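You operate a simulated robot arm through the tools that you are given. There is no shell and no other tool.

You run a simulated robot arm. Do the job below in one go: nothing can be reset, and whatever is moved stays where it is left.

## Task
Switch the warmer off, move the white cell to the green mat and wipe the smear away with cleaner.
Fine: pad back in its place. Set down upright: pad with the black grip. What is to be rubbed or washed off counts as gone when no trace of it is left.

It is judged by the outcome, as a careful person would: the job done as asked, and still so three seconds after it is handed in. It fails if anything else is knocked over, pushed out of place, dropped, spilled or broken.

## Robot
A 7-joint arm with a two-finger parallel gripper, fixed in place. Base frame: the origin is at the foot of the arm, x ahead of it, y to its left, z up; the work surface is at about z = 0.883. Lengths are in m, angles in degrees, forces in N, time in s.
With the tool pointing down near the work surface it reaches from about 0.3 to 0.7 m from the base axis. Its first joint turns from -66.0 to 66.0 degrees. Payload 1.57 kg.
Tool frame: the origin (TCP) lies between the finger pads and is the grasp point; the fingertips stand 0.03 m ahead of it; z points along the fingers, y is the line along which they close. Largest opening 0.11 m; finger width 0.024, thickness 0.012; the body of the gripper, 0.048 by 0.112 m, starts 0.078 m behind the TCP.
Orientation is told as [roll, pitch, yaw] about the base's x, y, z axes, in that order, counted from this pose: with the fingers straight down and closing along the base's y, the tool's x points along the base's -x, its y along +y and its z along -z.

## Interface
- The arm moves only by the tool drive_tool. Its argument "steps" is a list of rows, each a list of 2 entries, a list of its own where there are three numbers: the shift along the base's x, y, z in cm, then the turn, a rotation vector about the base's x, y, z in degrees. In form: [[[tx, ty, tz], [rx, ry, rz]], ...]. A call has 1 to 20 rows; each row shifts and turns the commanded pose from where the row before left it. "jaw" is the opening, from 0 (shut) to 1 (fully open), set as the call begins (left out, the last holds). Each row takes 0.2 s and may step no farther than 0.05 m and 8.6 degrees from the row before; otherwise, or with a gripper value out of range, the whole call is refused. Where a pose cannot be reached the arm comes as near as it can. A force on the tool above 40 N (or 10 N above the force at the start of the call, whichever is more), or a blocked arm, ends the call early, and 0.2 s more pass. Each finger travels about 0.108 m/s and halts on what it meets, pressing with about 30 N; the grip force reading is that of the motor and also rises with nothing between the fingers. The clock runs only during rows and for 0.2 s after the last one: add rows that do not move to give the fingers time. The reply holds the time, the measured pose of the TCP, the force on the tool along the base axes, the opening and the grip force, in the units named above and with some noise, with the torque about the TCP (base axes, N m) and any sound that the robot's microphone picked up.
- Cameras (640 x 400 px; columns grow to the right, rows downward): "scene" is fixed at [0.1784, -0.4157, 1.3914]; the picture's right is [0.54, -0.84, 0.00], its down [-0.58, -0.37, -0.73] and it looks along [0.61, 0.39, -0.68] (base axes); focal length 302 px, centre (320, 200). "wrist" rides on the gripper at [0.07, 0.016, -0.141] in the tool frame; the picture's right is [-0.23, 0.97, 0.00], its down [-0.86, -0.20, -0.48] and it looks along [-0.47, -0.11, 0.88] (tool axes); focal length 222 px, centre (320, 200). There is no depth. A picture from a camera that has moved, and an enlarged one, comes with that camera's place and axes in the base frame and with its lens.
- camera(camera): a new picture of that camera. No time passes.
- inspect(camera, box): a new picture of the part [left, top, right, bottom] of that camera's present view, enlarged. No time passes.
- hand_in(): hands the job in; it is judged then, once.

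Nothing tells you positions but the pictures and the camera data. Unless the task says otherwise, let go and move clear before handing in.

The tools are called after "Request:" by a JSON object that holds its "fn" and its "kwargs". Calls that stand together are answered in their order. drive_tool: Moves the arm, as the interface text tells. Its arguments: {"type":"object","properties":{"steps":{"type":"array","items":{"type":"array"}},"jaw":{"type":"number"}},"required":["steps"]} The other tools are called the same way: camera (camera) takes a picture; inspect (camera, box) takes an enlarged picture of a part of a camera's view; hand_in () hands the job in.

At the start:

```text
time: 0.0
position: [0.4369, -0.1795, 1.1834]
ee_rot: [0.0, 0.0, 0.0]
wrist_force: [0.1, -0.2, -0.3]
ft_torque: [0.0, -0.04, 0.03]
gripper_width: 0.11
grip_force: 0.1
```

scene: 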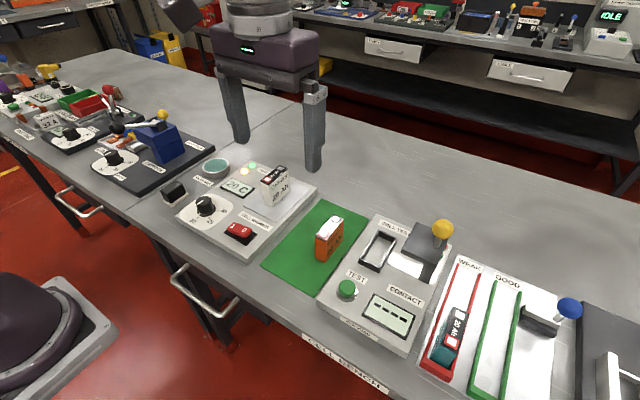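
wrist: 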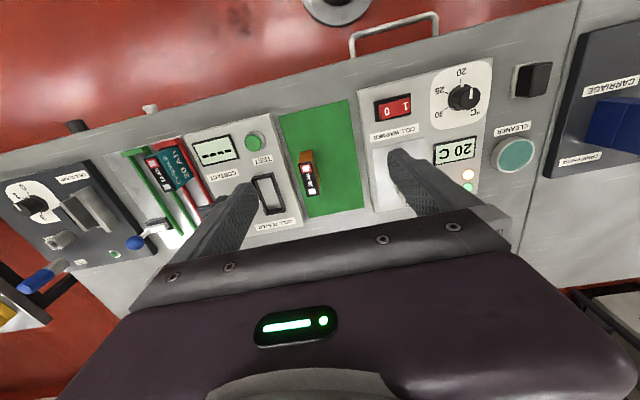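

I see a bench with a cell warmer (red rocker switch, dial, display, white cell on its plate), a green mat with an orange cell, a tester, and a charger rack. I'll take closer looks before moving.

Request:
{"fn": "inspect", "kwargs": {"camera": "scene", "box": [140, 130, 340, 260]}}

Request:
{"fn": "inspect", "kwargs": {"camera": "scene", "box": [260, 190, 460, 360]}}

Request:
{"fn": "inspect", "kwargs": {"camera": "scene", "box": [400, 240, 640, 400]}}

Request:
{"fn": "inspect", "kwargs": {"camera": "scene", "box": [0, 50, 220, 210]}}

Request:
{"fn": "inspect", "kwargs": {"camera": "wrist", "box": [340, 40, 600, 220]}}

Request:
{"fn": "inspect", "kwargs": {"camera": "wrist", "box": [100, 80, 380, 260]}}

```text
3.08 times, centred on (240, 195) of scene
camera zoom: at [0.1784, -0.4157, 1.3914], right [0.54, -0.84, 0.0], down [-0.58, -0.37, -0.73], along [0.61, 0.39, -0.68], focal length 929 px, centre (566, 215)
```

zoom: 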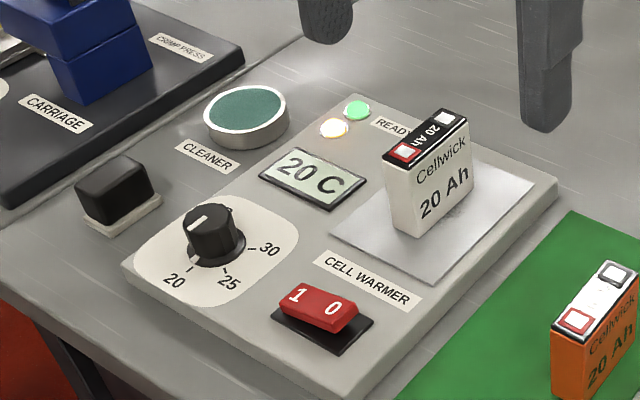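

```text
2.35 times, centred on (360, 275) of scene
camera zoom: at [0.1784, -0.4157, 1.3914], right [0.54, -0.84, 0.0], down [-0.58, -0.37, -0.73], along [0.61, 0.39, -0.68], focal length 710 px, centre (226, 24)
```

zoom: 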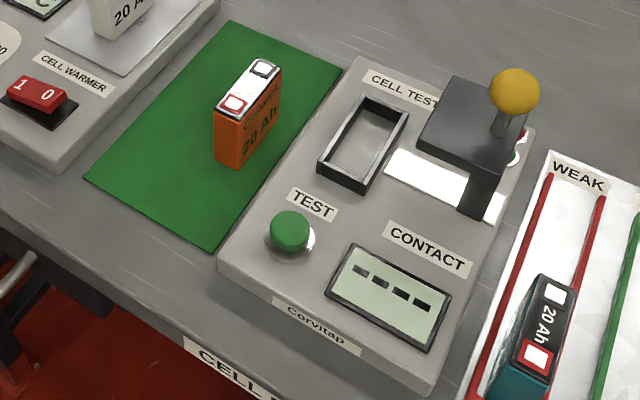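

```text
2.50 times, centred on (520, 320) of scene
camera zoom: at [0.1784, -0.4157, 1.3914], right [0.54, -0.84, 0.0], down [-0.58, -0.37, -0.73], along [0.61, 0.39, -0.68], focal length 755 px, centre (-180, -100)
```

zoom: 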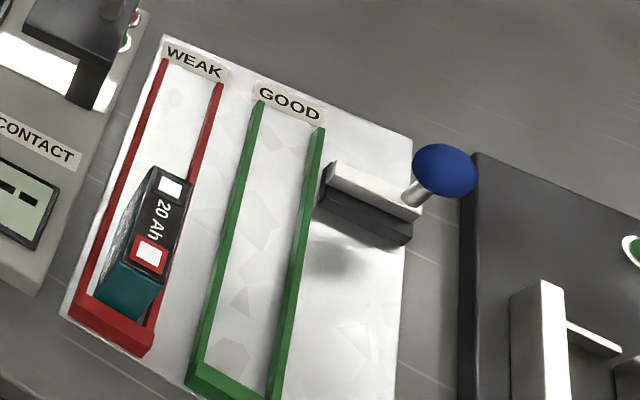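

```text
2.50 times, centred on (110, 130) of scene
camera zoom: at [0.1784, -0.4157, 1.3914], right [0.54, -0.84, 0.0], down [-0.58, -0.37, -0.73], along [0.61, 0.39, -0.68], focal length 755 px, centre (845, 375)
```

zoom: 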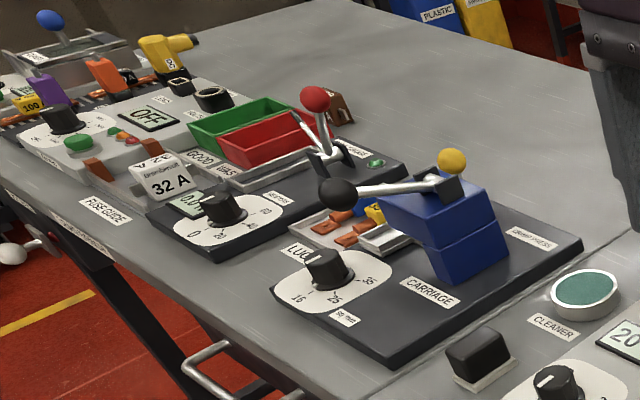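

```text
2.22 times, centred on (470, 130) of wrist
camera zoom: at [0.3668, -0.1643, 1.3239], right [0.23, 0.97, 0.0], down [0.86, -0.2, 0.48], along [0.47, -0.11, -0.88], focal length 494 px, centre (-13, 356)
```

zoom: 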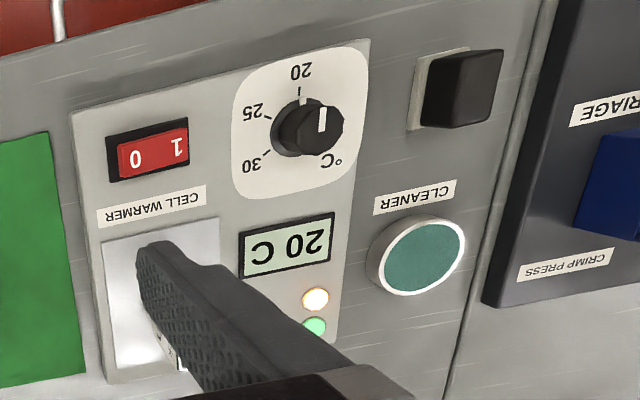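

```text
2.22 times, centred on (240, 170) of wrist
camera zoom: at [0.3668, -0.1643, 1.3239], right [0.23, 0.97, 0.0], down [0.86, -0.2, 0.48], along [0.47, -0.11, -0.88], focal length 494 px, centre (498, 267)
```

zoom: 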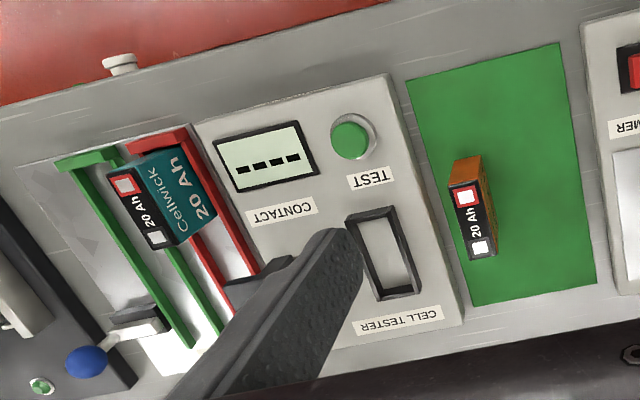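

I can see the pad with the black grip and the cleaner dish left of the warmer, but no smear yet. I'll zoom into more areas before moving.

Request:
{"fn": "inspect", "kwargs": {"camera": "scene", "box": [150, 140, 250, 202]}}

Request:
{"fn": "inspect", "kwargs": {"camera": "scene", "box": [230, 150, 330, 212]}}

Request:
{"fn": "inspect", "kwargs": {"camera": "scene", "box": [320, 80, 640, 280]}}

Request:
{"fn": "inspect", "kwargs": {"camera": "scene", "box": [440, 260, 600, 360]}}

Request:
{"fn": "inspect", "kwargs": {"camera": "scene", "box": [120, 180, 360, 330]}}

Request:
{"fn": "inspect", "kwargs": {"camera": "wrist", "box": [0, 120, 200, 245]}}

```text
6.40 times, centred on (200, 171) of scene
camera zoom: at [0.1784, -0.4157, 1.3914], right [0.54, -0.84, 0.0], down [-0.58, -0.37, -0.73], along [0.61, 0.39, -0.68], focal length 1933 px, centre (1088, 386)
```

zoom: 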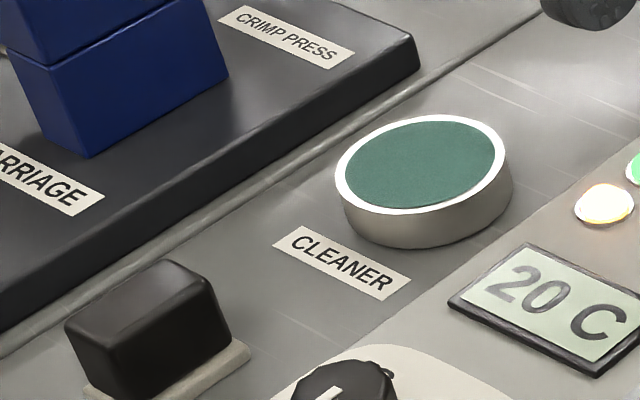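

```text
6.40 times, centred on (280, 181) of scene
camera zoom: at [0.1784, -0.4157, 1.3914], right [0.54, -0.84, 0.0], down [-0.58, -0.37, -0.73], along [0.61, 0.39, -0.68], focal length 1933 px, centre (576, 322)
```

zoom: 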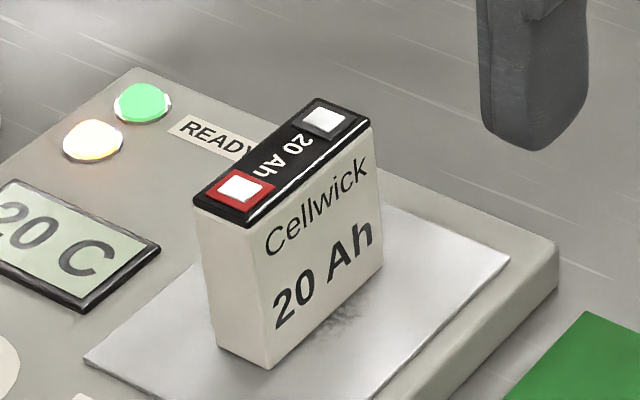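

```text
2.00 times, centred on (480, 180) of scene
camera zoom: at [0.1784, -0.4157, 1.3914], right [0.54, -0.84, 0.0], down [-0.58, -0.37, -0.73], along [0.61, 0.39, -0.68], focal length 604 px, centre (0, 240)
```

zoom: 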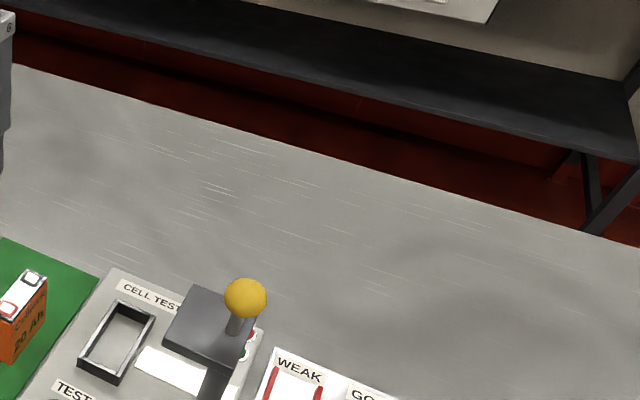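

```text
4.00 times, centred on (520, 310) of scene
camera zoom: at [0.1784, -0.4157, 1.3914], right [0.54, -0.84, 0.0], down [-0.58, -0.37, -0.73], along [0.61, 0.39, -0.68], focal length 1208 px, centre (-480, -240)
```

zoom: 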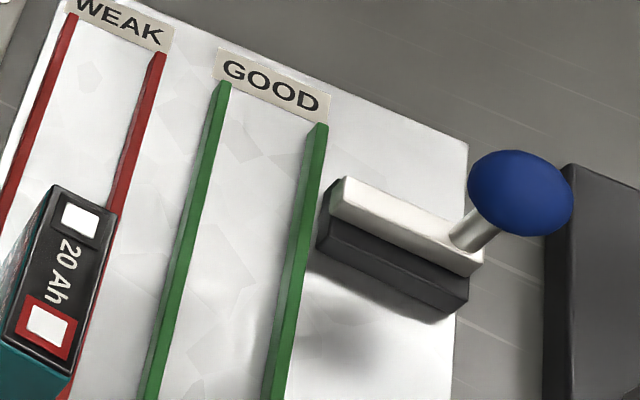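

```text
2.67 times, centred on (240, 255) of scene
camera zoom: at [0.1784, -0.4157, 1.3914], right [0.54, -0.84, 0.0], down [-0.58, -0.37, -0.73], along [0.61, 0.39, -0.68], focal length 805 px, centre (533, 53)
```

zoom: 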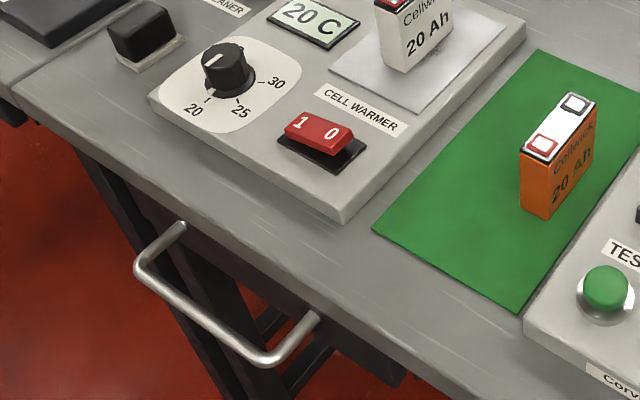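

```text
3.20 times, centred on (100, 182) of wrist
camera zoom: at [0.3668, -0.1643, 1.3239], right [0.23, 0.97, 0.0], down [0.86, -0.2, 0.48], along [0.47, -0.11, -0.88], focal length 711 px, centre (1024, 256)
```

zoom: 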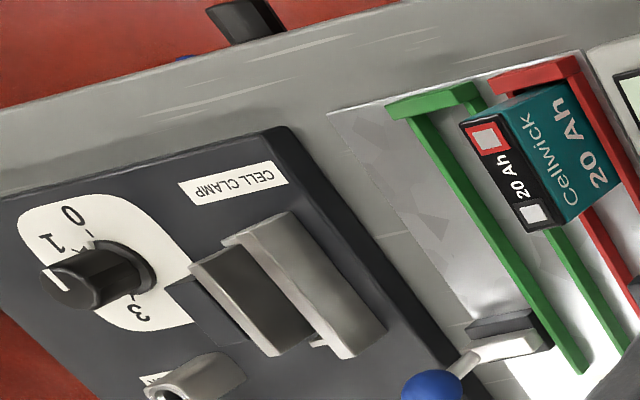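

The smear looks like a dark smudge on the warmer's plate right beside/under the white cell, so the order is: warmer off, move cell, then wipe. Next I move the wrist camera over the warmer for a closer, more precise look.

Request:
{"fn": "drive_tool", "kwargs": {"steps": [[[0, 4, -2], [0, 0, 0]], [[0, 4, -4], [0, 0, 0]], [[0, 4, -4], [0, 0, 0]], [[0, 0, 0], [0, 0, 0]]]}}

Request:
{"fn": "camera", "kwargs": {"camera": "wrist"}}

Request:
{"fn": "camera", "kwargs": {"camera": "scene"}}

```text
refused: row 2 steps farther than a row can; nothing moved
```

```text
taken
camera wrist: at [0.3668, -0.1643, 1.3239], right [0.23, 0.97, 0.0], down [0.86, -0.2, 0.48], along [0.47, -0.11, -0.88], focal length 222 px, centre (320, 200)
```

wrist: 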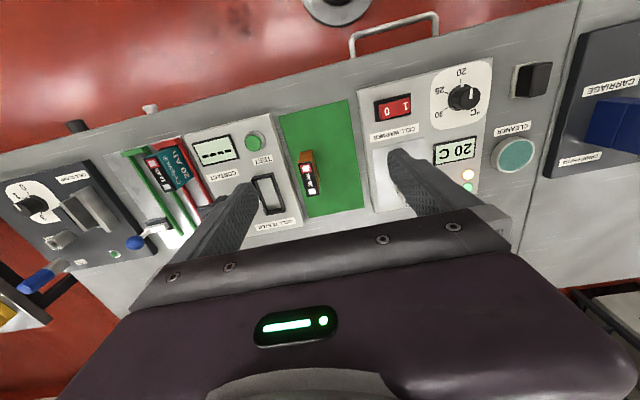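

```text
taken
```

scene: 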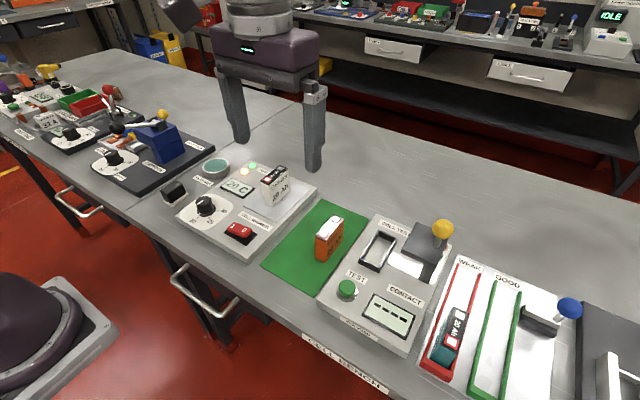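

The step was too long (limit 5 cm in total), and nothing moved. I'll repeat it in smaller rows.

Request:
{"fn": "drive_tool", "kwargs": {"steps": [[[0, 4, -2], [0, 0, 0]], [[0, 4, -2], [0, 0, 0]], [[0, 4, -2], [0, 0, 0]], [[0, 0, -4], [0, 0, 0]], [[0, 0, 0], [0, 0, 0]]]}}

Request:
{"fn": "camera", "kwargs": {"camera": "wrist"}}

Request:
{"fn": "camera", "kwargs": {"camera": "scene"}}

```text
time: 1.2
position: [0.4363, -0.0602, 1.0852]
ee_rot: [0.0, 0.0, 0.0]
wrist_force: [-1.1, -1.1, -0.1]
ft_torque: [-0.02, -0.01, -0.01]
gripper_width: 0.1097
grip_force: 0.1
```

```text
taken
camera wrist: at [0.366, -0.0438, 1.2258], right [0.23, 0.97, 0.0], down [0.85, -0.2, 0.48], along [0.47, -0.11, -0.88], focal length 222 px, centre (320, 200)
```

wrist: 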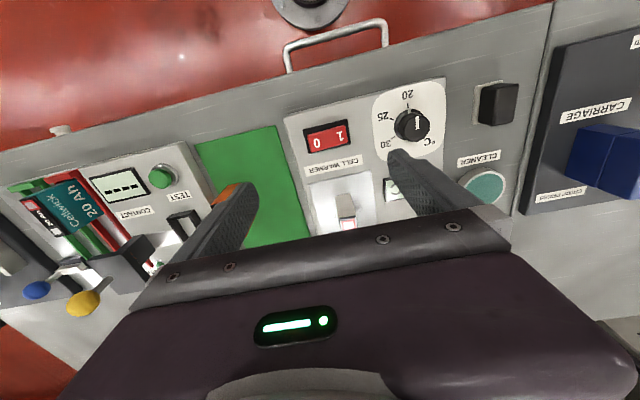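

```text
taken
```

scene: 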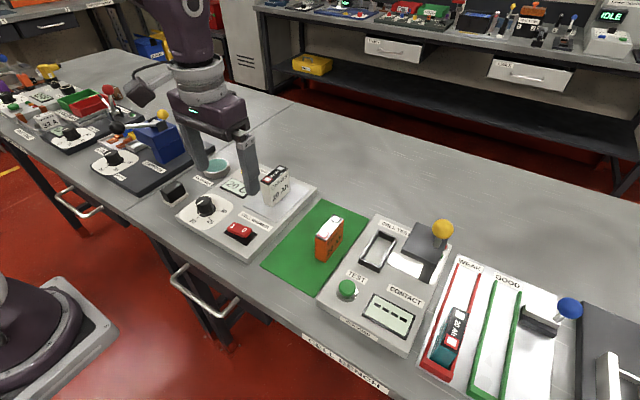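

Request:
{"fn": "inspect", "kwargs": {"camera": "wrist", "box": [270, 70, 470, 195]}}

Request:
{"fn": "inspect", "kwargs": {"camera": "wrist", "box": [290, 105, 370, 155]}}

Request:
{"fn": "inspect", "kwargs": {"camera": "scene", "box": [200, 210, 280, 260]}}

Request:
{"fn": "inspect", "kwargs": {"camera": "wrist", "box": [300, 160, 400, 240]}}

Request:
{"fn": "inspect", "kwargs": {"camera": "scene", "box": [240, 150, 320, 220]}}

```text
3.20 times, centred on (370, 132) of wrist
camera zoom: at [0.366, -0.0438, 1.2258], right [0.23, 0.97, 0.0], down [0.85, -0.2, 0.48], along [0.47, -0.11, -0.88], focal length 711 px, centre (160, 416)
```

zoom: 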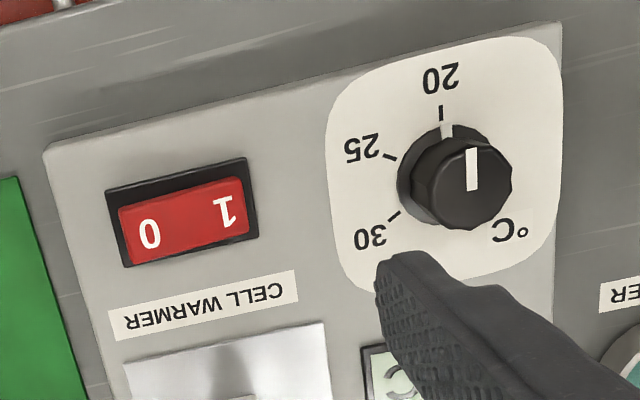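

```text
8.00 times, centred on (330, 130) of wrist
camera zoom: at [0.366, -0.0438, 1.2258], right [0.23, 0.97, 0.0], down [0.85, -0.2, 0.48], along [0.47, -0.11, -0.88], focal length 1777 px, centre (240, 760)
```

zoom: 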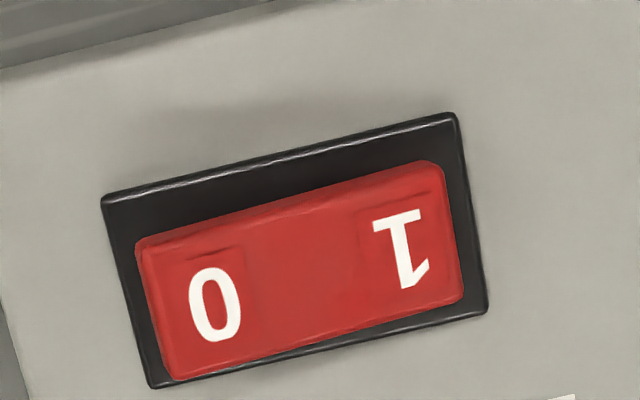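

```text
8.00 times, centred on (240, 235) of scene
camera zoom: at [0.1784, -0.4157, 1.3914], right [0.54, -0.84, 0.0], down [-0.58, -0.37, -0.73], along [0.61, 0.39, -0.68], focal length 2416 px, centre (960, -80)
```

zoom: 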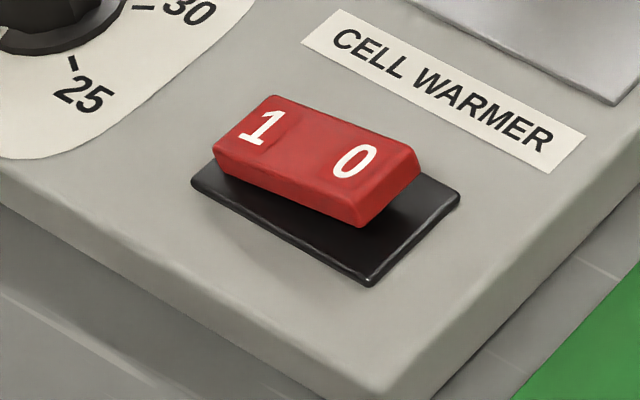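

```text
5.00 times, centred on (350, 200) of wrist
camera zoom: at [0.366, -0.0438, 1.2258], right [0.23, 0.97, 0.0], down [0.85, -0.2, 0.48], along [0.47, -0.11, -0.88], focal length 1111 px, centre (170, 200)
```

zoom: 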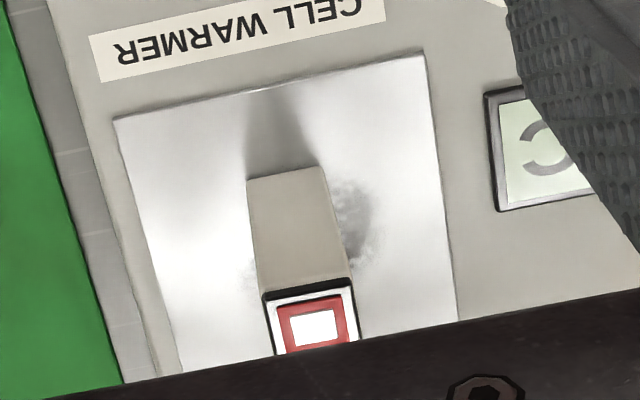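

```text
5.71 times, centred on (280, 185) of scene
camera zoom: at [0.1784, -0.4157, 1.3914], right [0.54, -0.84, 0.0], down [-0.58, -0.37, -0.73], along [0.61, 0.39, -0.68], focal length 1726 px, centre (549, 286)
```

zoom: 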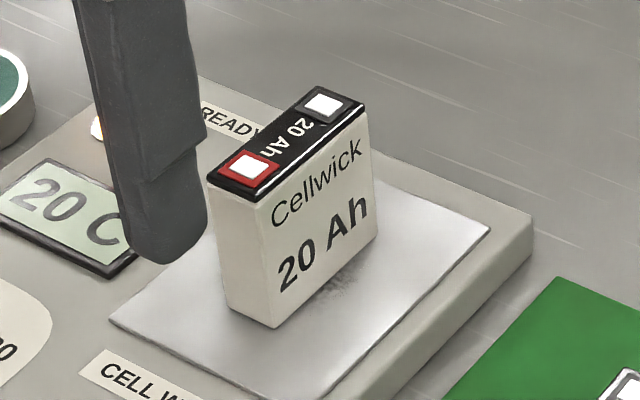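

The smear is confirmed: it sits on the warmer plate under and around the white cell. The red rocker has its "0" end (−y side) standing up, so the warmer is on; I take that end to be at about (0.44, −0.068) and go there with closed fingers.

Request:
{"fn": "drive_tool", "kwargs": {"steps": [[[0.4, -0.9, -3.5], [0, 0, 0]], [[0, 0, -4], [0, 0, 0]], [[0, 0, -3], [0, 0, 0]], [[0, 0, 0], [0, 0, 0]], [[0, 0, 0], [0, 0, 0]]], "jaw": 0}}

Request:
{"fn": "camera", "kwargs": {"camera": "wrist"}}

Request:
{"fn": "inspect", "kwargs": {"camera": "scene", "box": [180, 170, 300, 260]}}

```text
time: 2.4
position: [0.4393, -0.0683, 0.9763]
ee_rot: [0.0, 0.0, 0.0]
wrist_force: [0.0, -0.9, 1.4]
ft_torque: [-0.05, 0.03, 0.04]
gripper_width: 0.0
grip_force: 21.0
```

```text
taken
camera wrist: at [0.3688, -0.0538, 1.1184], right [0.23, 0.97, 0.0], down [0.86, -0.2, 0.48], along [0.47, -0.11, -0.88], focal length 222 px, centre (320, 200)
```

wrist: 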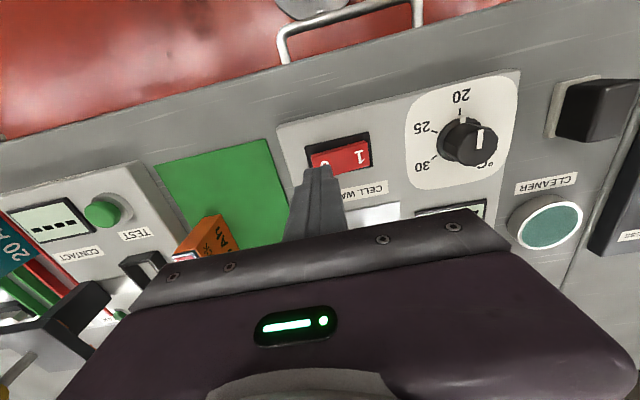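

```text
4.44 times, centred on (240, 215) of scene
camera zoom: at [0.1784, -0.4157, 1.3914], right [0.54, -0.84, 0.0], down [-0.58, -0.37, -0.73], along [0.61, 0.39, -0.68], focal length 1342 px, centre (676, 133)
```

zoom: 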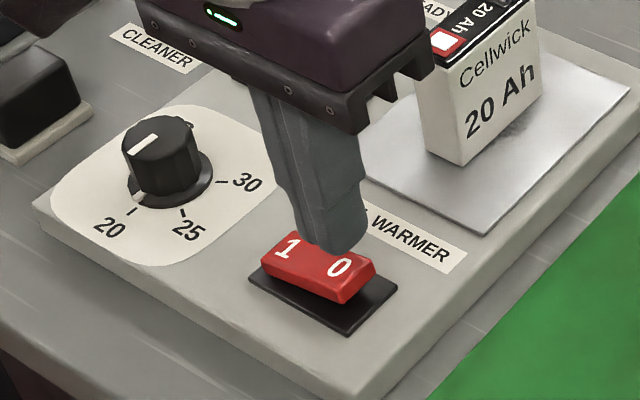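

The closed fingertips hang right above the "0" end of the rocker. I press down slowly.

Request:
{"fn": "drive_tool", "kwargs": {"steps": [[[0, 0, -0.6], [0, 0, 0]], [[0, 0, -0.6], [0, 0, 0]], [[0, 0, -0.5], [0, 0, 0]], [[0, 0, -0.4], [0, 0, 0]]]}}

Request:
{"fn": "inspect", "kwargs": {"camera": "scene", "box": [180, 170, 300, 260]}}

Request:
{"fn": "camera", "kwargs": {"camera": "wrist"}}

```text
time: 3.4
position: [0.4428, -0.0693, 0.9584]
ee_rot: [0.0, 0.0, 0.0]
wrist_force: [-0.2, -0.4, -0.6]
ft_torque: [0.02, -0.03, 0.01]
gripper_width: 0.0
grip_force: 21.3
```

```text
4.44 times, centred on (240, 215) of scene
camera zoom: at [0.1784, -0.4157, 1.3914], right [0.54, -0.84, 0.0], down [-0.58, -0.37, -0.73], along [0.61, 0.39, -0.68], focal length 1342 px, centre (676, 133)
```

zoom: 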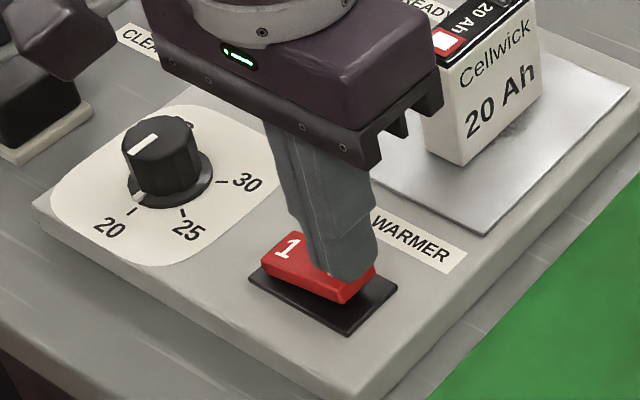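

```text
taken
camera wrist: at [0.3707, -0.054, 1.0984], right [0.23, 0.97, 0.0], down [0.85, -0.2, 0.48], along [0.47, -0.11, -0.88], focal length 222 px, centre (320, 200)
```

wrist: 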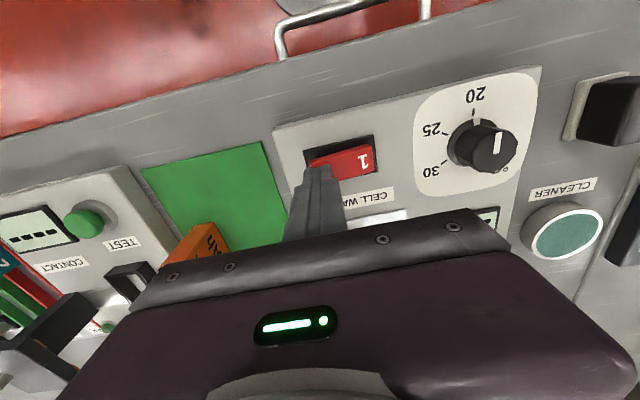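

No contact force yet; the tip is just over the rocker's raised end. I keep descending in small rows.

Request:
{"fn": "drive_tool", "kwargs": {"steps": [[[0, 0, -0.3], [0, 0, 0]], [[0, 0, -0.3], [0, 0, 0]], [[0, 0, -0.3], [0, 0, 0]], [[0, 0, -0.3], [0, 0, 0]]]}}

Request:
{"fn": "inspect", "kwargs": {"camera": "scene", "box": [180, 140, 300, 260]}}

```text
time: 4.3
position: [0.4412, -0.0682, 0.9498]
ee_rot: [0.1, -0.1, 0.0]
wrist_force: [-8.1, 1.9, 18.5]
ft_torque: [0.24, 0.22, 0.06]
gripper_width: 0.0
grip_force: 20.6
stopped in row 4: the force on the tool passed its limit at 53 N (the readings are from after the stop); the commanded pose is now the measured one
```

```text
3.33 times, centred on (240, 200) of scene
camera zoom: at [0.178, -0.4156, 1.3915], right [0.54, -0.84, 0.0], down [-0.58, -0.37, -0.73], along [0.61, 0.39, -0.68], focal length 1007 px, centre (587, 200)
```

zoom: 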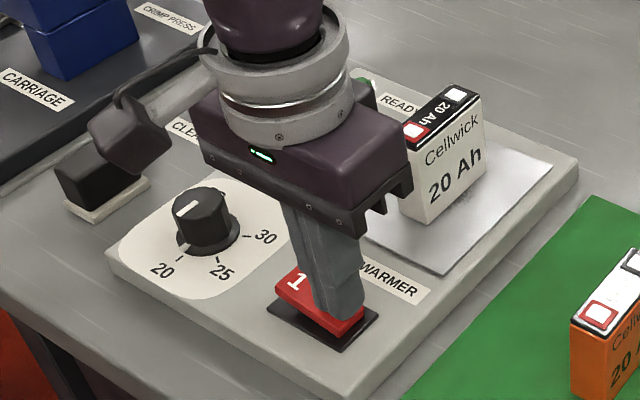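

The press met its stop and the "1" end now seems raised. I lift clear and check the rocker, lamps and display.

Request:
{"fn": "drive_tool", "kwargs": {"steps": [[[0, 0, 2], [0, 0, 0]], [[0, 0, 4], [0, 0, 0]], [[-2, 0, 4], [0, 0, 0]], [[-4, 0, 0], [0, 0, 0]], [[0, 0, 0], [0, 0, 0]]]}}

Request:
{"fn": "inspect", "kwargs": {"camera": "scene", "box": [160, 140, 340, 260]}}

Request:
{"fn": "camera", "kwargs": {"camera": "wrist"}}

```text
time: 5.5
position: [0.3817, -0.0663, 1.0517]
ee_rot: [0.0, -0.1, -0.1]
wrist_force: [-0.1, -0.2, 0.1]
ft_torque: [-0.03, 0.03, 0.01]
gripper_width: 0.0002
grip_force: 21.4
```

```text
3.33 times, centred on (250, 200) of scene
camera zoom: at [0.1784, -0.4157, 1.3914], right [0.54, -0.84, 0.0], down [-0.58, -0.37, -0.73], along [0.61, 0.39, -0.68], focal length 1007 px, centre (553, 200)
```

zoom: 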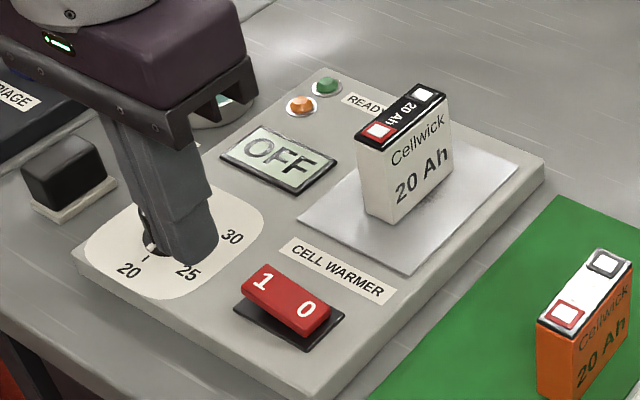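

```text
taken
camera wrist: at [0.3106, -0.0508, 1.1907], right [0.23, 0.97, 0.0], down [0.85, -0.2, 0.48], along [0.47, -0.11, -0.88], focal length 222 px, centre (320, 200)
```

wrist: 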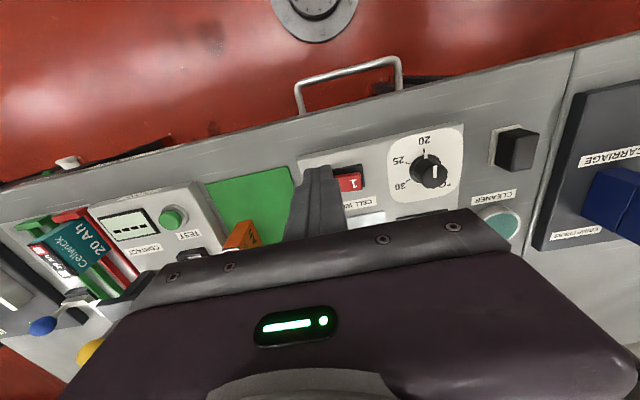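

The display reads OFF and both lamps are dark: the warmer is off. Next I go over the white cell (taken to be about 7 × 2.4 × 6 cm, centred near (0.568, −0.046), long side along x) with open fingers for a closer look.

Request:
{"fn": "drive_tool", "kwargs": {"steps": [[[0, 0, 3], [0, 0, 0]], [[4, 1, 0], [0, 0, 0]], [[4, 1, 0], [0, 0, 0]], [[4, 0, 0], [0, 0, 0]], [[2, 0, 0], [0, 0, 0]], [[0, 0, 0], [0, 0, 0]]], "jaw": 0.65}}

Request:
{"fn": "camera", "kwargs": {"camera": "wrist"}}

Request:
{"fn": "inspect", "kwargs": {"camera": "wrist", "box": [260, 120, 420, 220]}}

Request:
{"fn": "inspect", "kwargs": {"camera": "scene", "box": [200, 80, 380, 260]}}

```text
time: 6.9
position: [0.5211, -0.0493, 1.0777]
ee_rot: [0.0, -0.2, 0.1]
wrist_force: [0.3, -0.1, 0.9]
ft_torque: [0.05, -0.02, 0.03]
gripper_width: 0.0713
grip_force: 0.1
```

```text
taken
camera wrist: at [0.4512, -0.0315, 1.2175], right [0.23, 0.97, 0.0], down [0.85, -0.2, 0.48], along [0.47, -0.11, -0.88], focal length 222 px, centre (320, 200)
```

wrist: 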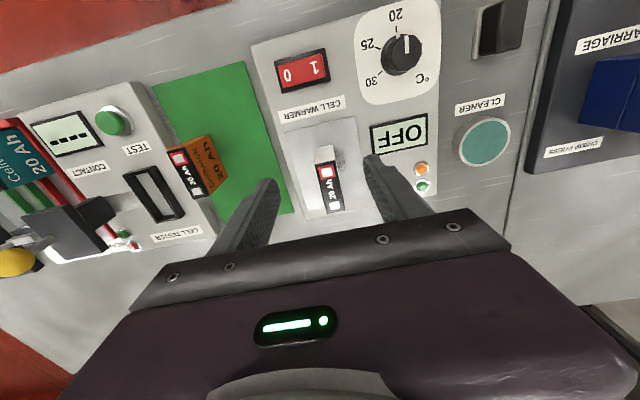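

```text
4.00 times, centred on (340, 170) of wrist
camera zoom: at [0.4512, -0.0315, 1.2175], right [0.23, 0.97, 0.0], down [0.85, -0.2, 0.48], along [0.47, -0.11, -0.88], focal length 888 px, centre (240, 320)
```

zoom: 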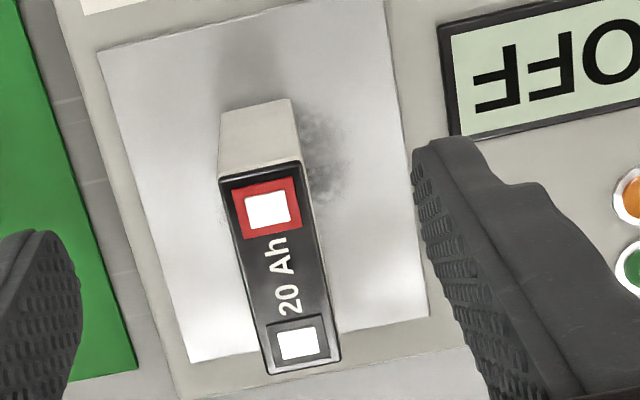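

```text
2.22 times, centred on (290, 170) of scene
camera zoom: at [0.1784, -0.4157, 1.3914], right [0.54, -0.84, 0.0], down [-0.58, -0.37, -0.73], along [0.61, 0.39, -0.68], focal length 671 px, centre (387, 267)
```

zoom: 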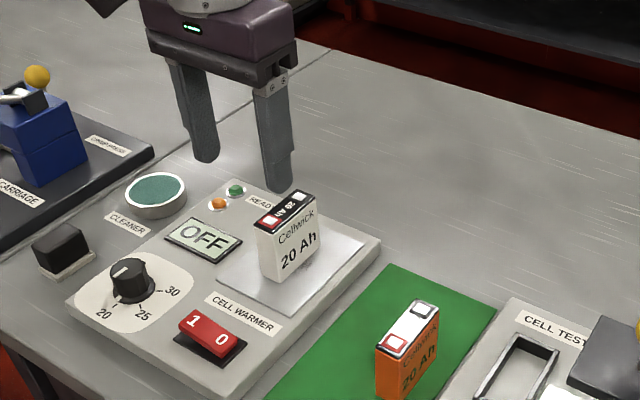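

The cell's top measures 7.0 × 2.5 cm centred at about (0.571, −0.0465), aligned with the base axes. I move over it and descend with open fingers to grasp height.

Request:
{"fn": "drive_tool", "kwargs": {"steps": [[[4.9, 0.2, 0], [0, 0, 0]], [[0, 0, 0], [0, 0, 0]], [[0, 0, -4.5], [0, 0, 0]], [[0, 0, -4.0], [0, 0, 0]], [[0, 0, -3.0], [0, 0, 0]], [[0, 0, -1.5], [0, 0, 0]], [[0, 0, 0], [0, 0, 0]]]}}

Request:
{"fn": "camera", "kwargs": {"camera": "wrist"}}

Request:
{"fn": "inspect", "kwargs": {"camera": "scene", "box": [200, 100, 360, 240]}}

```text
time: 8.5
position: [0.5711, -0.0465, 0.95]
ee_rot: [-0.1, -0.2, 0.0]
wrist_force: [0.0, 0.1, 0.1]
ft_torque: [-0.01, 0.04, 0.0]
gripper_width: 0.0719
grip_force: 0.1
```

```text
taken
camera wrist: at [0.5001, -0.0304, 1.0892], right [0.23, 0.97, 0.0], down [0.85, -0.2, 0.48], along [0.47, -0.11, -0.88], focal length 222 px, centre (320, 200)
```

wrist: 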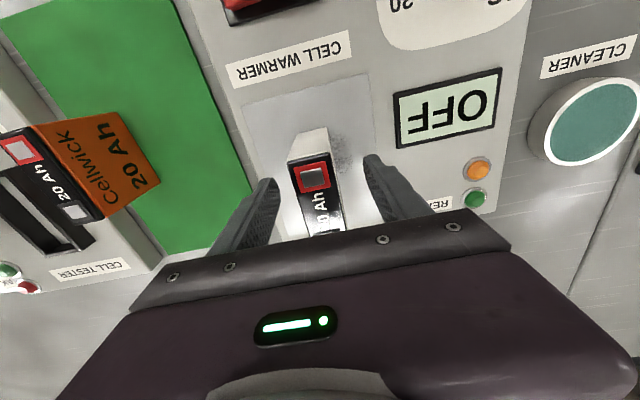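

```text
2.86 times, centred on (280, 170) of scene
camera zoom: at [0.1784, -0.4157, 1.3914], right [0.54, -0.84, 0.0], down [-0.58, -0.37, -0.73], along [0.61, 0.39, -0.68], focal length 863 px, centre (434, 286)
```

zoom: 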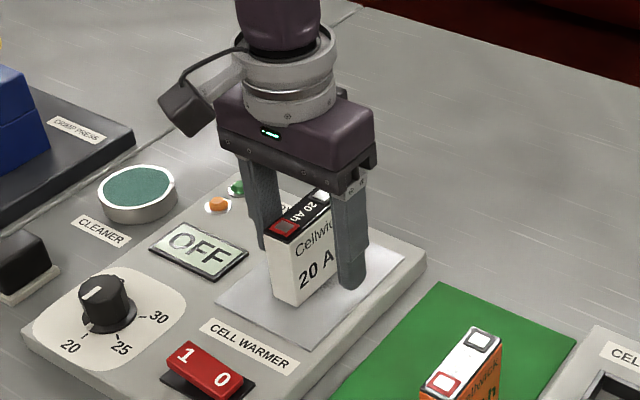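

The fingers straddle the cell cleanly. I close on it.

Request:
{"fn": "drive_tool", "kwargs": {"steps": [[[0, 0, 0], [0, 0, 0]], [[0, 0, 0], [0, 0, 0]], [[0, 0, 0], [0, 0, 0]]], "jaw": 0}}

```text
time: 9.3
position: [0.5709, -0.045, 0.9489]
ee_rot: [0.0, -0.1, 0.1]
wrist_force: [0.5, 0.2, 0.0]
ft_torque: [0.04, -0.03, 0.02]
gripper_width: 0.0261
grip_force: 29.8
```

The cell is held (opening 2.6 cm). I lift it and carry it sideways over the free part of the mat.

Request:
{"fn": "drive_tool", "kwargs": {"steps": [[[0, 0, 1], [0, 0, 0]], [[0, 0, 2], [0, 0, 0]], [[0, 0, 3], [0, 0, 0]], [[0.5, -3, 0], [0, 0, 0]], [[0.5, -3, 0], [0, 0, 0]], [[0.5, -3, 0], [0, 0, 0]], [[0, -2.8, 0], [0, 0, 0]], [[0, 0, 0], [0, 0, 0]], [[0, 0, 0], [0, 0, 0]]]}}

Request:
{"fn": "camera", "kwargs": {"camera": "wrist"}}

Request:
{"fn": "camera", "kwargs": {"camera": "scene"}}

Request:
{"fn": "inspect", "kwargs": {"camera": "scene", "box": [240, 130, 400, 260]}}

```text
time: 11.3
position: [0.5861, -0.167, 1.0077]
ee_rot: [0.0, 0.0, 0.0]
wrist_force: [-0.2, 0.6, -2.9]
ft_torque: [-0.01, 0.0, 0.0]
gripper_width: 0.0256
grip_force: 29.9
```

```text
taken
camera wrist: at [0.5145, -0.1493, 1.149], right [0.23, 0.97, 0.0], down [0.85, -0.2, 0.48], along [0.47, -0.11, -0.88], focal length 222 px, centre (320, 200)
```

wrist: 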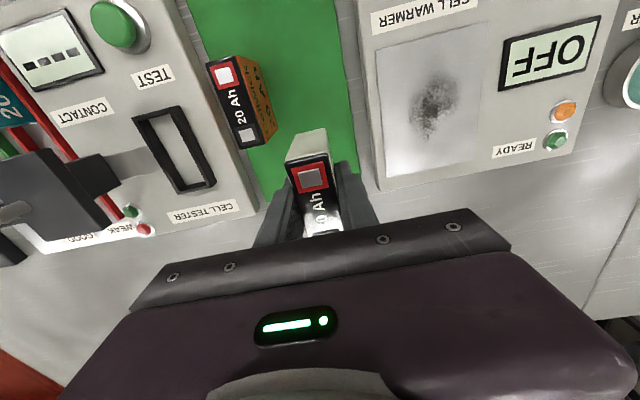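

```text
taken
```

scene: 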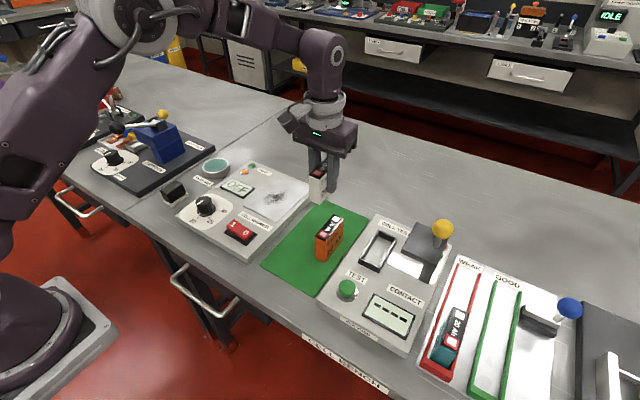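

```text
3.08 times, centred on (320, 195) of scene
camera zoom: at [0.1784, -0.4157, 1.3914], right [0.54, -0.84, 0.0], down [-0.58, -0.37, -0.73], along [0.61, 0.39, -0.68], focal length 929 px, centre (320, 215)
```

zoom: 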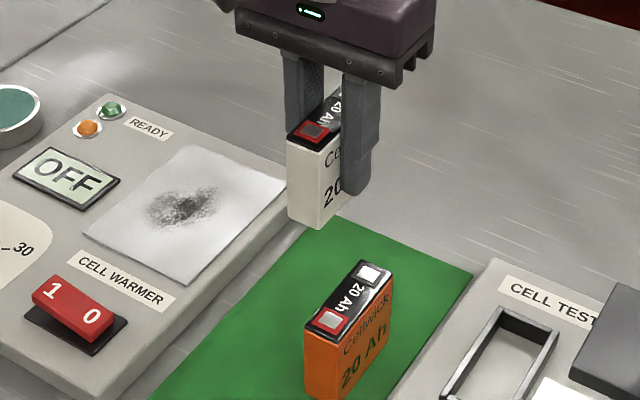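

The smear is now clearly visible as a dark blotch on the plate. Before lowering, I check how far the mat's back edge is from the held cell.

Request:
{"fn": "inspect", "kwargs": {"camera": "wrist", "box": [220, 100, 400, 220]}}

Request:
{"fn": "inspect", "kwargs": {"camera": "wrist", "box": [360, 20, 520, 200]}}

```text
3.33 times, centred on (310, 160) of wrist
camera zoom: at [0.5145, -0.1493, 1.149], right [0.23, 0.97, 0.0], down [0.85, -0.2, 0.48], along [0.47, -0.11, -0.88], focal length 740 px, centre (353, 333)
```

zoom: 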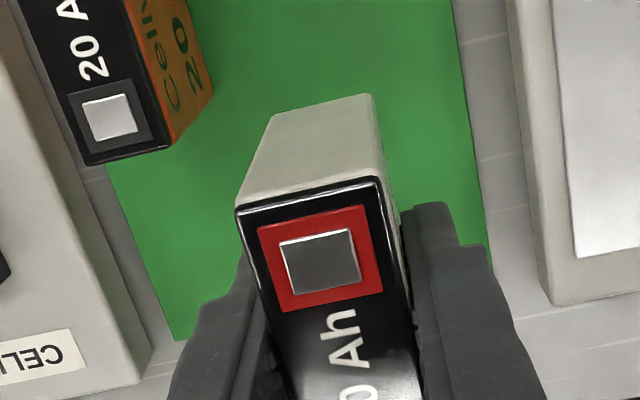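

```text
2.22 times, centred on (440, 110) of wrist
camera zoom: at [0.5145, -0.1493, 1.149], right [0.23, 0.97, 0.0], down [0.85, -0.2, 0.48], along [0.47, -0.11, -0.88], focal length 494 px, centre (53, 400)
```

zoom: 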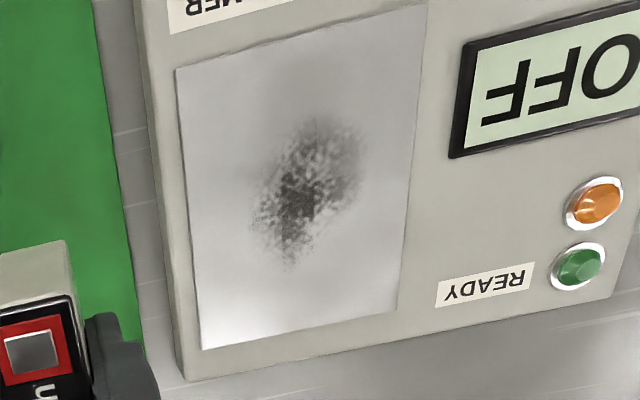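

The mat's far edge is at x ≈ 0.642 and its right edge at y ≈ −0.125, so the cell fits wholly on it, clear of the orange one. I lower to just above the mat.

Request:
{"fn": "drive_tool", "kwargs": {"steps": [[[0, 0, -3.5], [0, 0, 0]], [[0, 0, -2.5], [0, 0, 0]], [[0, 0, -1], [0, 0, 0]], [[0, 0, 0], [0, 0, 0]]]}}

Request:
{"fn": "inspect", "kwargs": {"camera": "scene", "box": [270, 150, 390, 240]}}

```text
time: 12.3
position: [0.5855, -0.1665, 0.9392]
ee_rot: [0.0, -0.1, 0.0]
wrist_force: [-0.9, -0.3, -4.0]
ft_torque: [0.04, 0.0, 0.01]
gripper_width: 0.0256
grip_force: 29.8
```

```text
4.44 times, centred on (330, 195) of scene
camera zoom: at [0.1785, -0.4157, 1.3914], right [0.54, -0.84, 0.0], down [-0.58, -0.37, -0.73], along [0.61, 0.39, -0.68], focal length 1342 px, centre (276, 222)
```

zoom: 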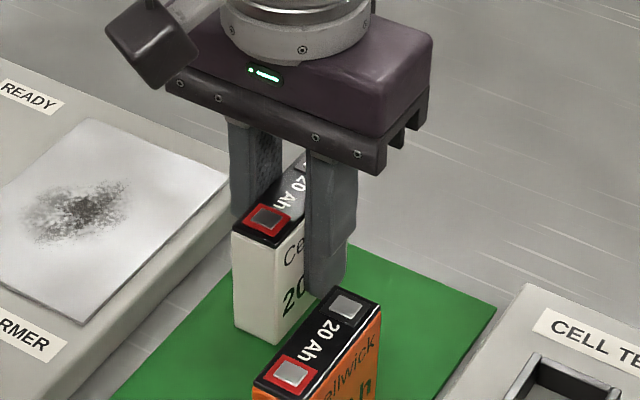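

Request:
{"fn": "drive_tool", "kwargs": {"steps": [[[0, 0, -0.2], [0, 0, 0]], [[0, 0, -0.2], [0, 0, 0]], [[0, 0, -0.2], [0, 0, 0]]]}}

```text
time: 13.1
position: [0.586, -0.1655, 0.9326]
ee_rot: [0.0, 0.0, 0.0]
wrist_force: [-0.5, -0.6, -2.1]
ft_torque: [-0.03, -0.02, -0.01]
gripper_width: 0.0258
grip_force: 30.0
```

The cell still hangs free (force about −3 N, its weight). I lower a little more, watching for contact.

Request:
{"fn": "drive_tool", "kwargs": {"steps": [[[0, 0, -0.15], [0, 0, 0]], [[0, 0, -0.15], [0, 0, 0]]]}}

```text
time: 13.7
position: [0.5861, -0.1647, 0.9297]
ee_rot: [0.0, -0.1, 0.0]
wrist_force: [0.8, -0.2, -2.2]
ft_torque: [-0.01, -0.01, 0.01]
gripper_width: 0.0259
grip_force: 30.2
```

Request:
{"fn": "drive_tool", "kwargs": {"steps": [[[0, 0, -0.15], [0, 0, 0]], [[0, 0, -0.1], [0, 0, 0]]]}}

Request:
{"fn": "inspect", "kwargs": {"camera": "scene", "box": [290, 170, 370, 230]}}

```text
time: 14.3
position: [0.5858, -0.1647, 0.9279]
ee_rot: [0.0, -0.2, -0.1]
wrist_force: [0.2, 0.5, -2.1]
ft_torque: [0.02, -0.05, -0.02]
gripper_width: 0.026
grip_force: 30.0
```

```text
6.67 times, centred on (330, 200) of scene
camera zoom: at [0.1785, -0.4157, 1.3914], right [0.54, -0.84, 0.0], down [-0.58, -0.37, -0.73], along [0.61, 0.39, -0.68], focal length 2013 px, centre (253, 200)
```

zoom: 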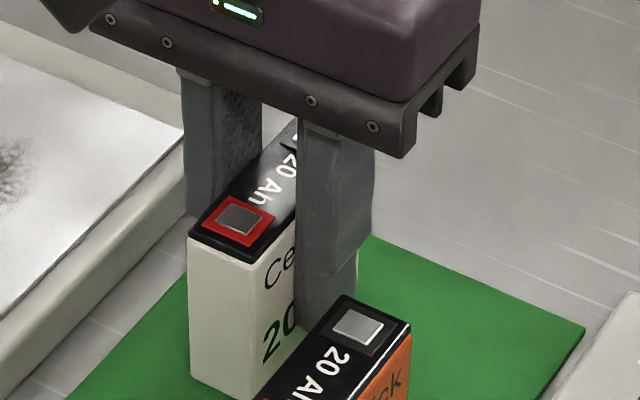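

Request:
{"fn": "drive_tool", "kwargs": {"steps": [[[0, 0, -0.1], [0, 0, 0]], [[0, 0, -0.1], [0, 0, 0]], [[0, 0, 0], [0, 0, 0]]]}}

```text
time: 15.1
position: [0.5873, -0.166, 0.9254]
ee_rot: [-0.1, -0.3, 0.0]
wrist_force: [-3.6, 4.9, 27.3]
ft_torque: [0.36, -0.02, -0.05]
gripper_width: 0.0257
grip_force: 30.4
```

Contact: the cell is standing on the mat. I relieve the press slightly, then open the fingers.

Request:
{"fn": "drive_tool", "kwargs": {"steps": [[[0, 0, 0.08], [0, 0, 0]], [[0, 0, 0], [0, 0, 0]]]}}

Request:
{"fn": "drive_tool", "kwargs": {"steps": [[[0, 0, 0], [0, 0, 0]], [[0, 0, 0], [0, 0, 0]], [[0, 0, 0], [0, 0, 0]]], "jaw": 0.5}}

Request:
{"fn": "camera", "kwargs": {"camera": "wrist"}}

Request:
{"fn": "inspect", "kwargs": {"camera": "scene", "box": [290, 170, 370, 230]}}

```text
time: 15.7
position: [0.5875, -0.1644, 0.9264]
ee_rot: [0.0, -0.2, 0.2]
wrist_force: [5.6, 2.0, 14.3]
ft_torque: [0.07, -0.84, 0.07]
gripper_width: 0.026
grip_force: 29.7
```

```text
time: 16.5
position: [0.5856, -0.1652, 0.9265]
ee_rot: [0.0, -0.1, 0.0]
wrist_force: [-0.1, 0.0, 0.5]
ft_torque: [-0.04, -0.02, 0.01]
gripper_width: 0.055
grip_force: 0.1
```

```text
taken
camera wrist: at [0.5152, -0.1491, 1.0667], right [0.23, 0.97, 0.0], down [0.85, -0.2, 0.48], along [0.47, -0.11, -0.88], focal length 222 px, centre (320, 200)
```

wrist: 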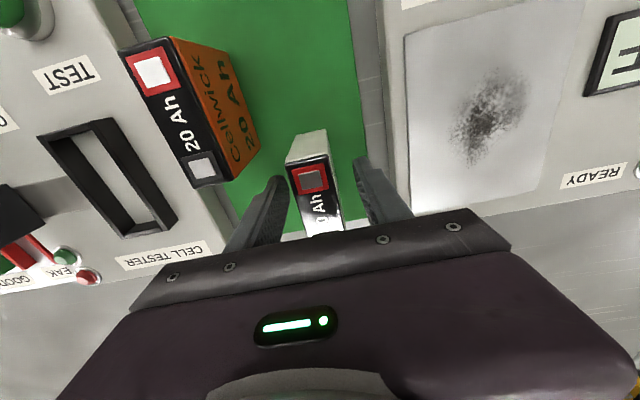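

```text
6.67 times, centred on (330, 200) of scene
camera zoom: at [0.1784, -0.4157, 1.3914], right [0.54, -0.84, 0.0], down [-0.58, -0.37, -0.73], along [0.61, 0.39, -0.68], focal length 2013 px, centre (253, 200)
```

zoom: 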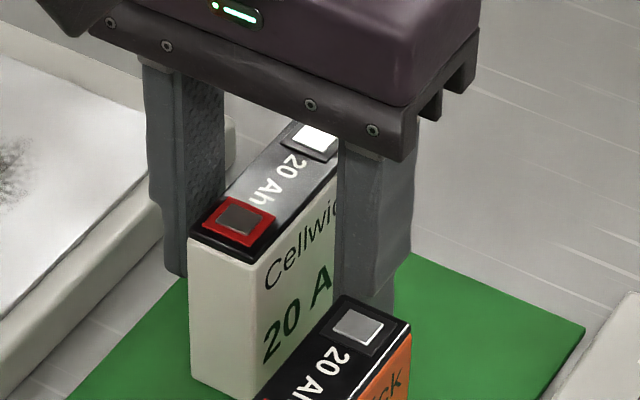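

The cell stands on the mat and the fingers are off it. I lift straight up, then travel to look at the pad with the black grip (about (0.446, 0.174)) and the cleaner dish (about (0.565, 0.158)).

Request:
{"fn": "drive_tool", "kwargs": {"steps": [[[0, 0, 3], [0, 0, 0]], [[0, 0, 5], [0, 0, 0]], [[0, 0, 5], [0, 0, 0]], [[-3, 4, 0], [0, 0, 0]], [[-3, 4, 0], [0, 0, 0]], [[-3, 4, 0], [0, 0, 0]], [[-3, 4, 0], [0, 0, 0]], [[-3, 4, 0], [0, 0, 0]], [[-1.5, 4, 0], [0, 0, 0]], [[0, 4.5, 0], [0, 0, 0]], [[0, 4, 0], [0, 0, 0]], [[0, 0, 0], [0, 0, 0]]]}}

Request:
{"fn": "camera", "kwargs": {"camera": "wrist"}}

Request:
{"fn": "camera", "kwargs": {"camera": "scene"}}

Request:
{"fn": "inspect", "kwargs": {"camera": "wrist", "box": [240, 100, 440, 225]}}

Request:
{"fn": "inspect", "kwargs": {"camera": "scene", "box": [280, 170, 400, 270]}}

```text
time: 19.1
position: [0.4196, 0.1606, 1.0559]
ee_rot: [0.0, -0.1, 0.0]
wrist_force: [-0.6, -0.4, -0.2]
ft_torque: [0.0, -0.02, 0.02]
gripper_width: 0.0549
grip_force: 0.2
```

```text
taken
camera wrist: at [0.3492, 0.1761, 1.1965], right [0.23, 0.97, 0.0], down [0.85, -0.2, 0.48], along [0.47, -0.11, -0.88], focal length 222 px, centre (320, 200)
```

wrist: 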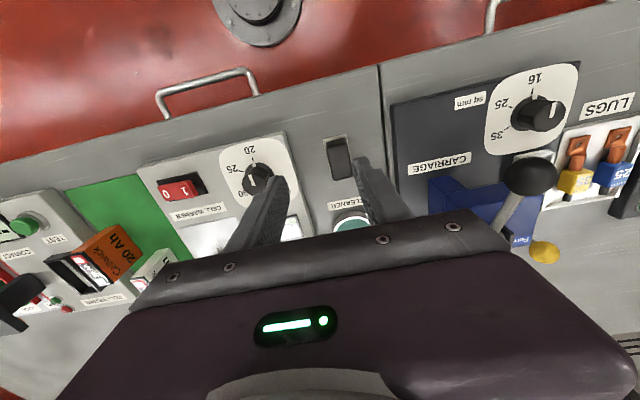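

```text
taken
```

scene: 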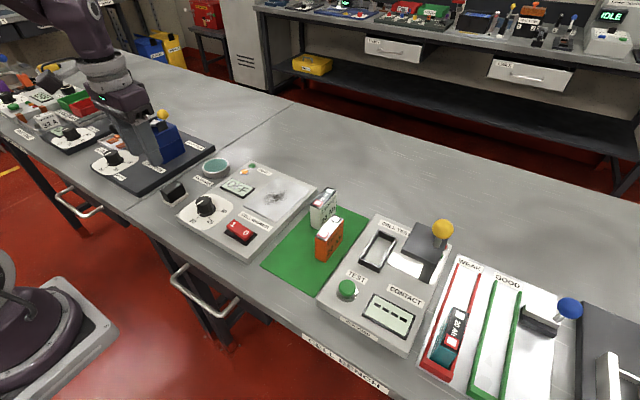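

```text
3.20 times, centred on (340, 162) of wrist
camera zoom: at [0.3492, 0.1761, 1.1965], right [0.23, 0.97, 0.0], down [0.85, -0.2, 0.48], along [0.47, -0.11, -0.88], focal length 711 px, centre (256, 320)
```

zoom: 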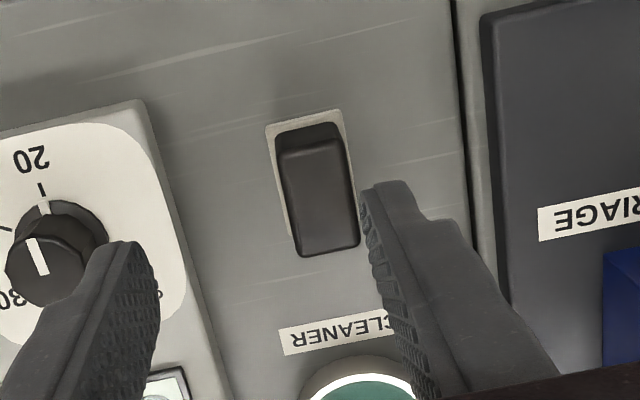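

```text
4.00 times, centred on (340, 220) of scene
camera zoom: at [0.1784, -0.4157, 1.3914], right [0.54, -0.84, 0.0], down [-0.58, -0.37, -0.73], along [0.61, 0.39, -0.68], focal length 1208 px, centre (240, 120)
```

zoom: 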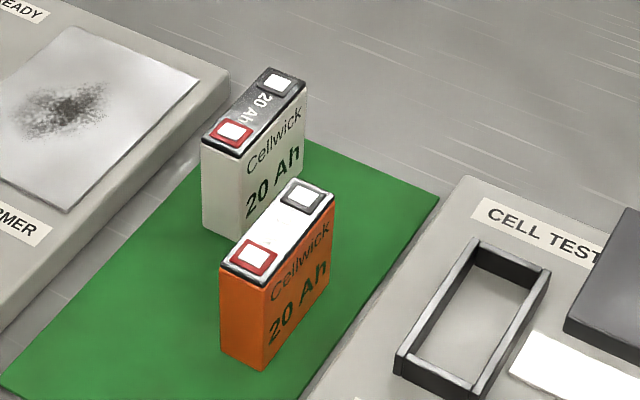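

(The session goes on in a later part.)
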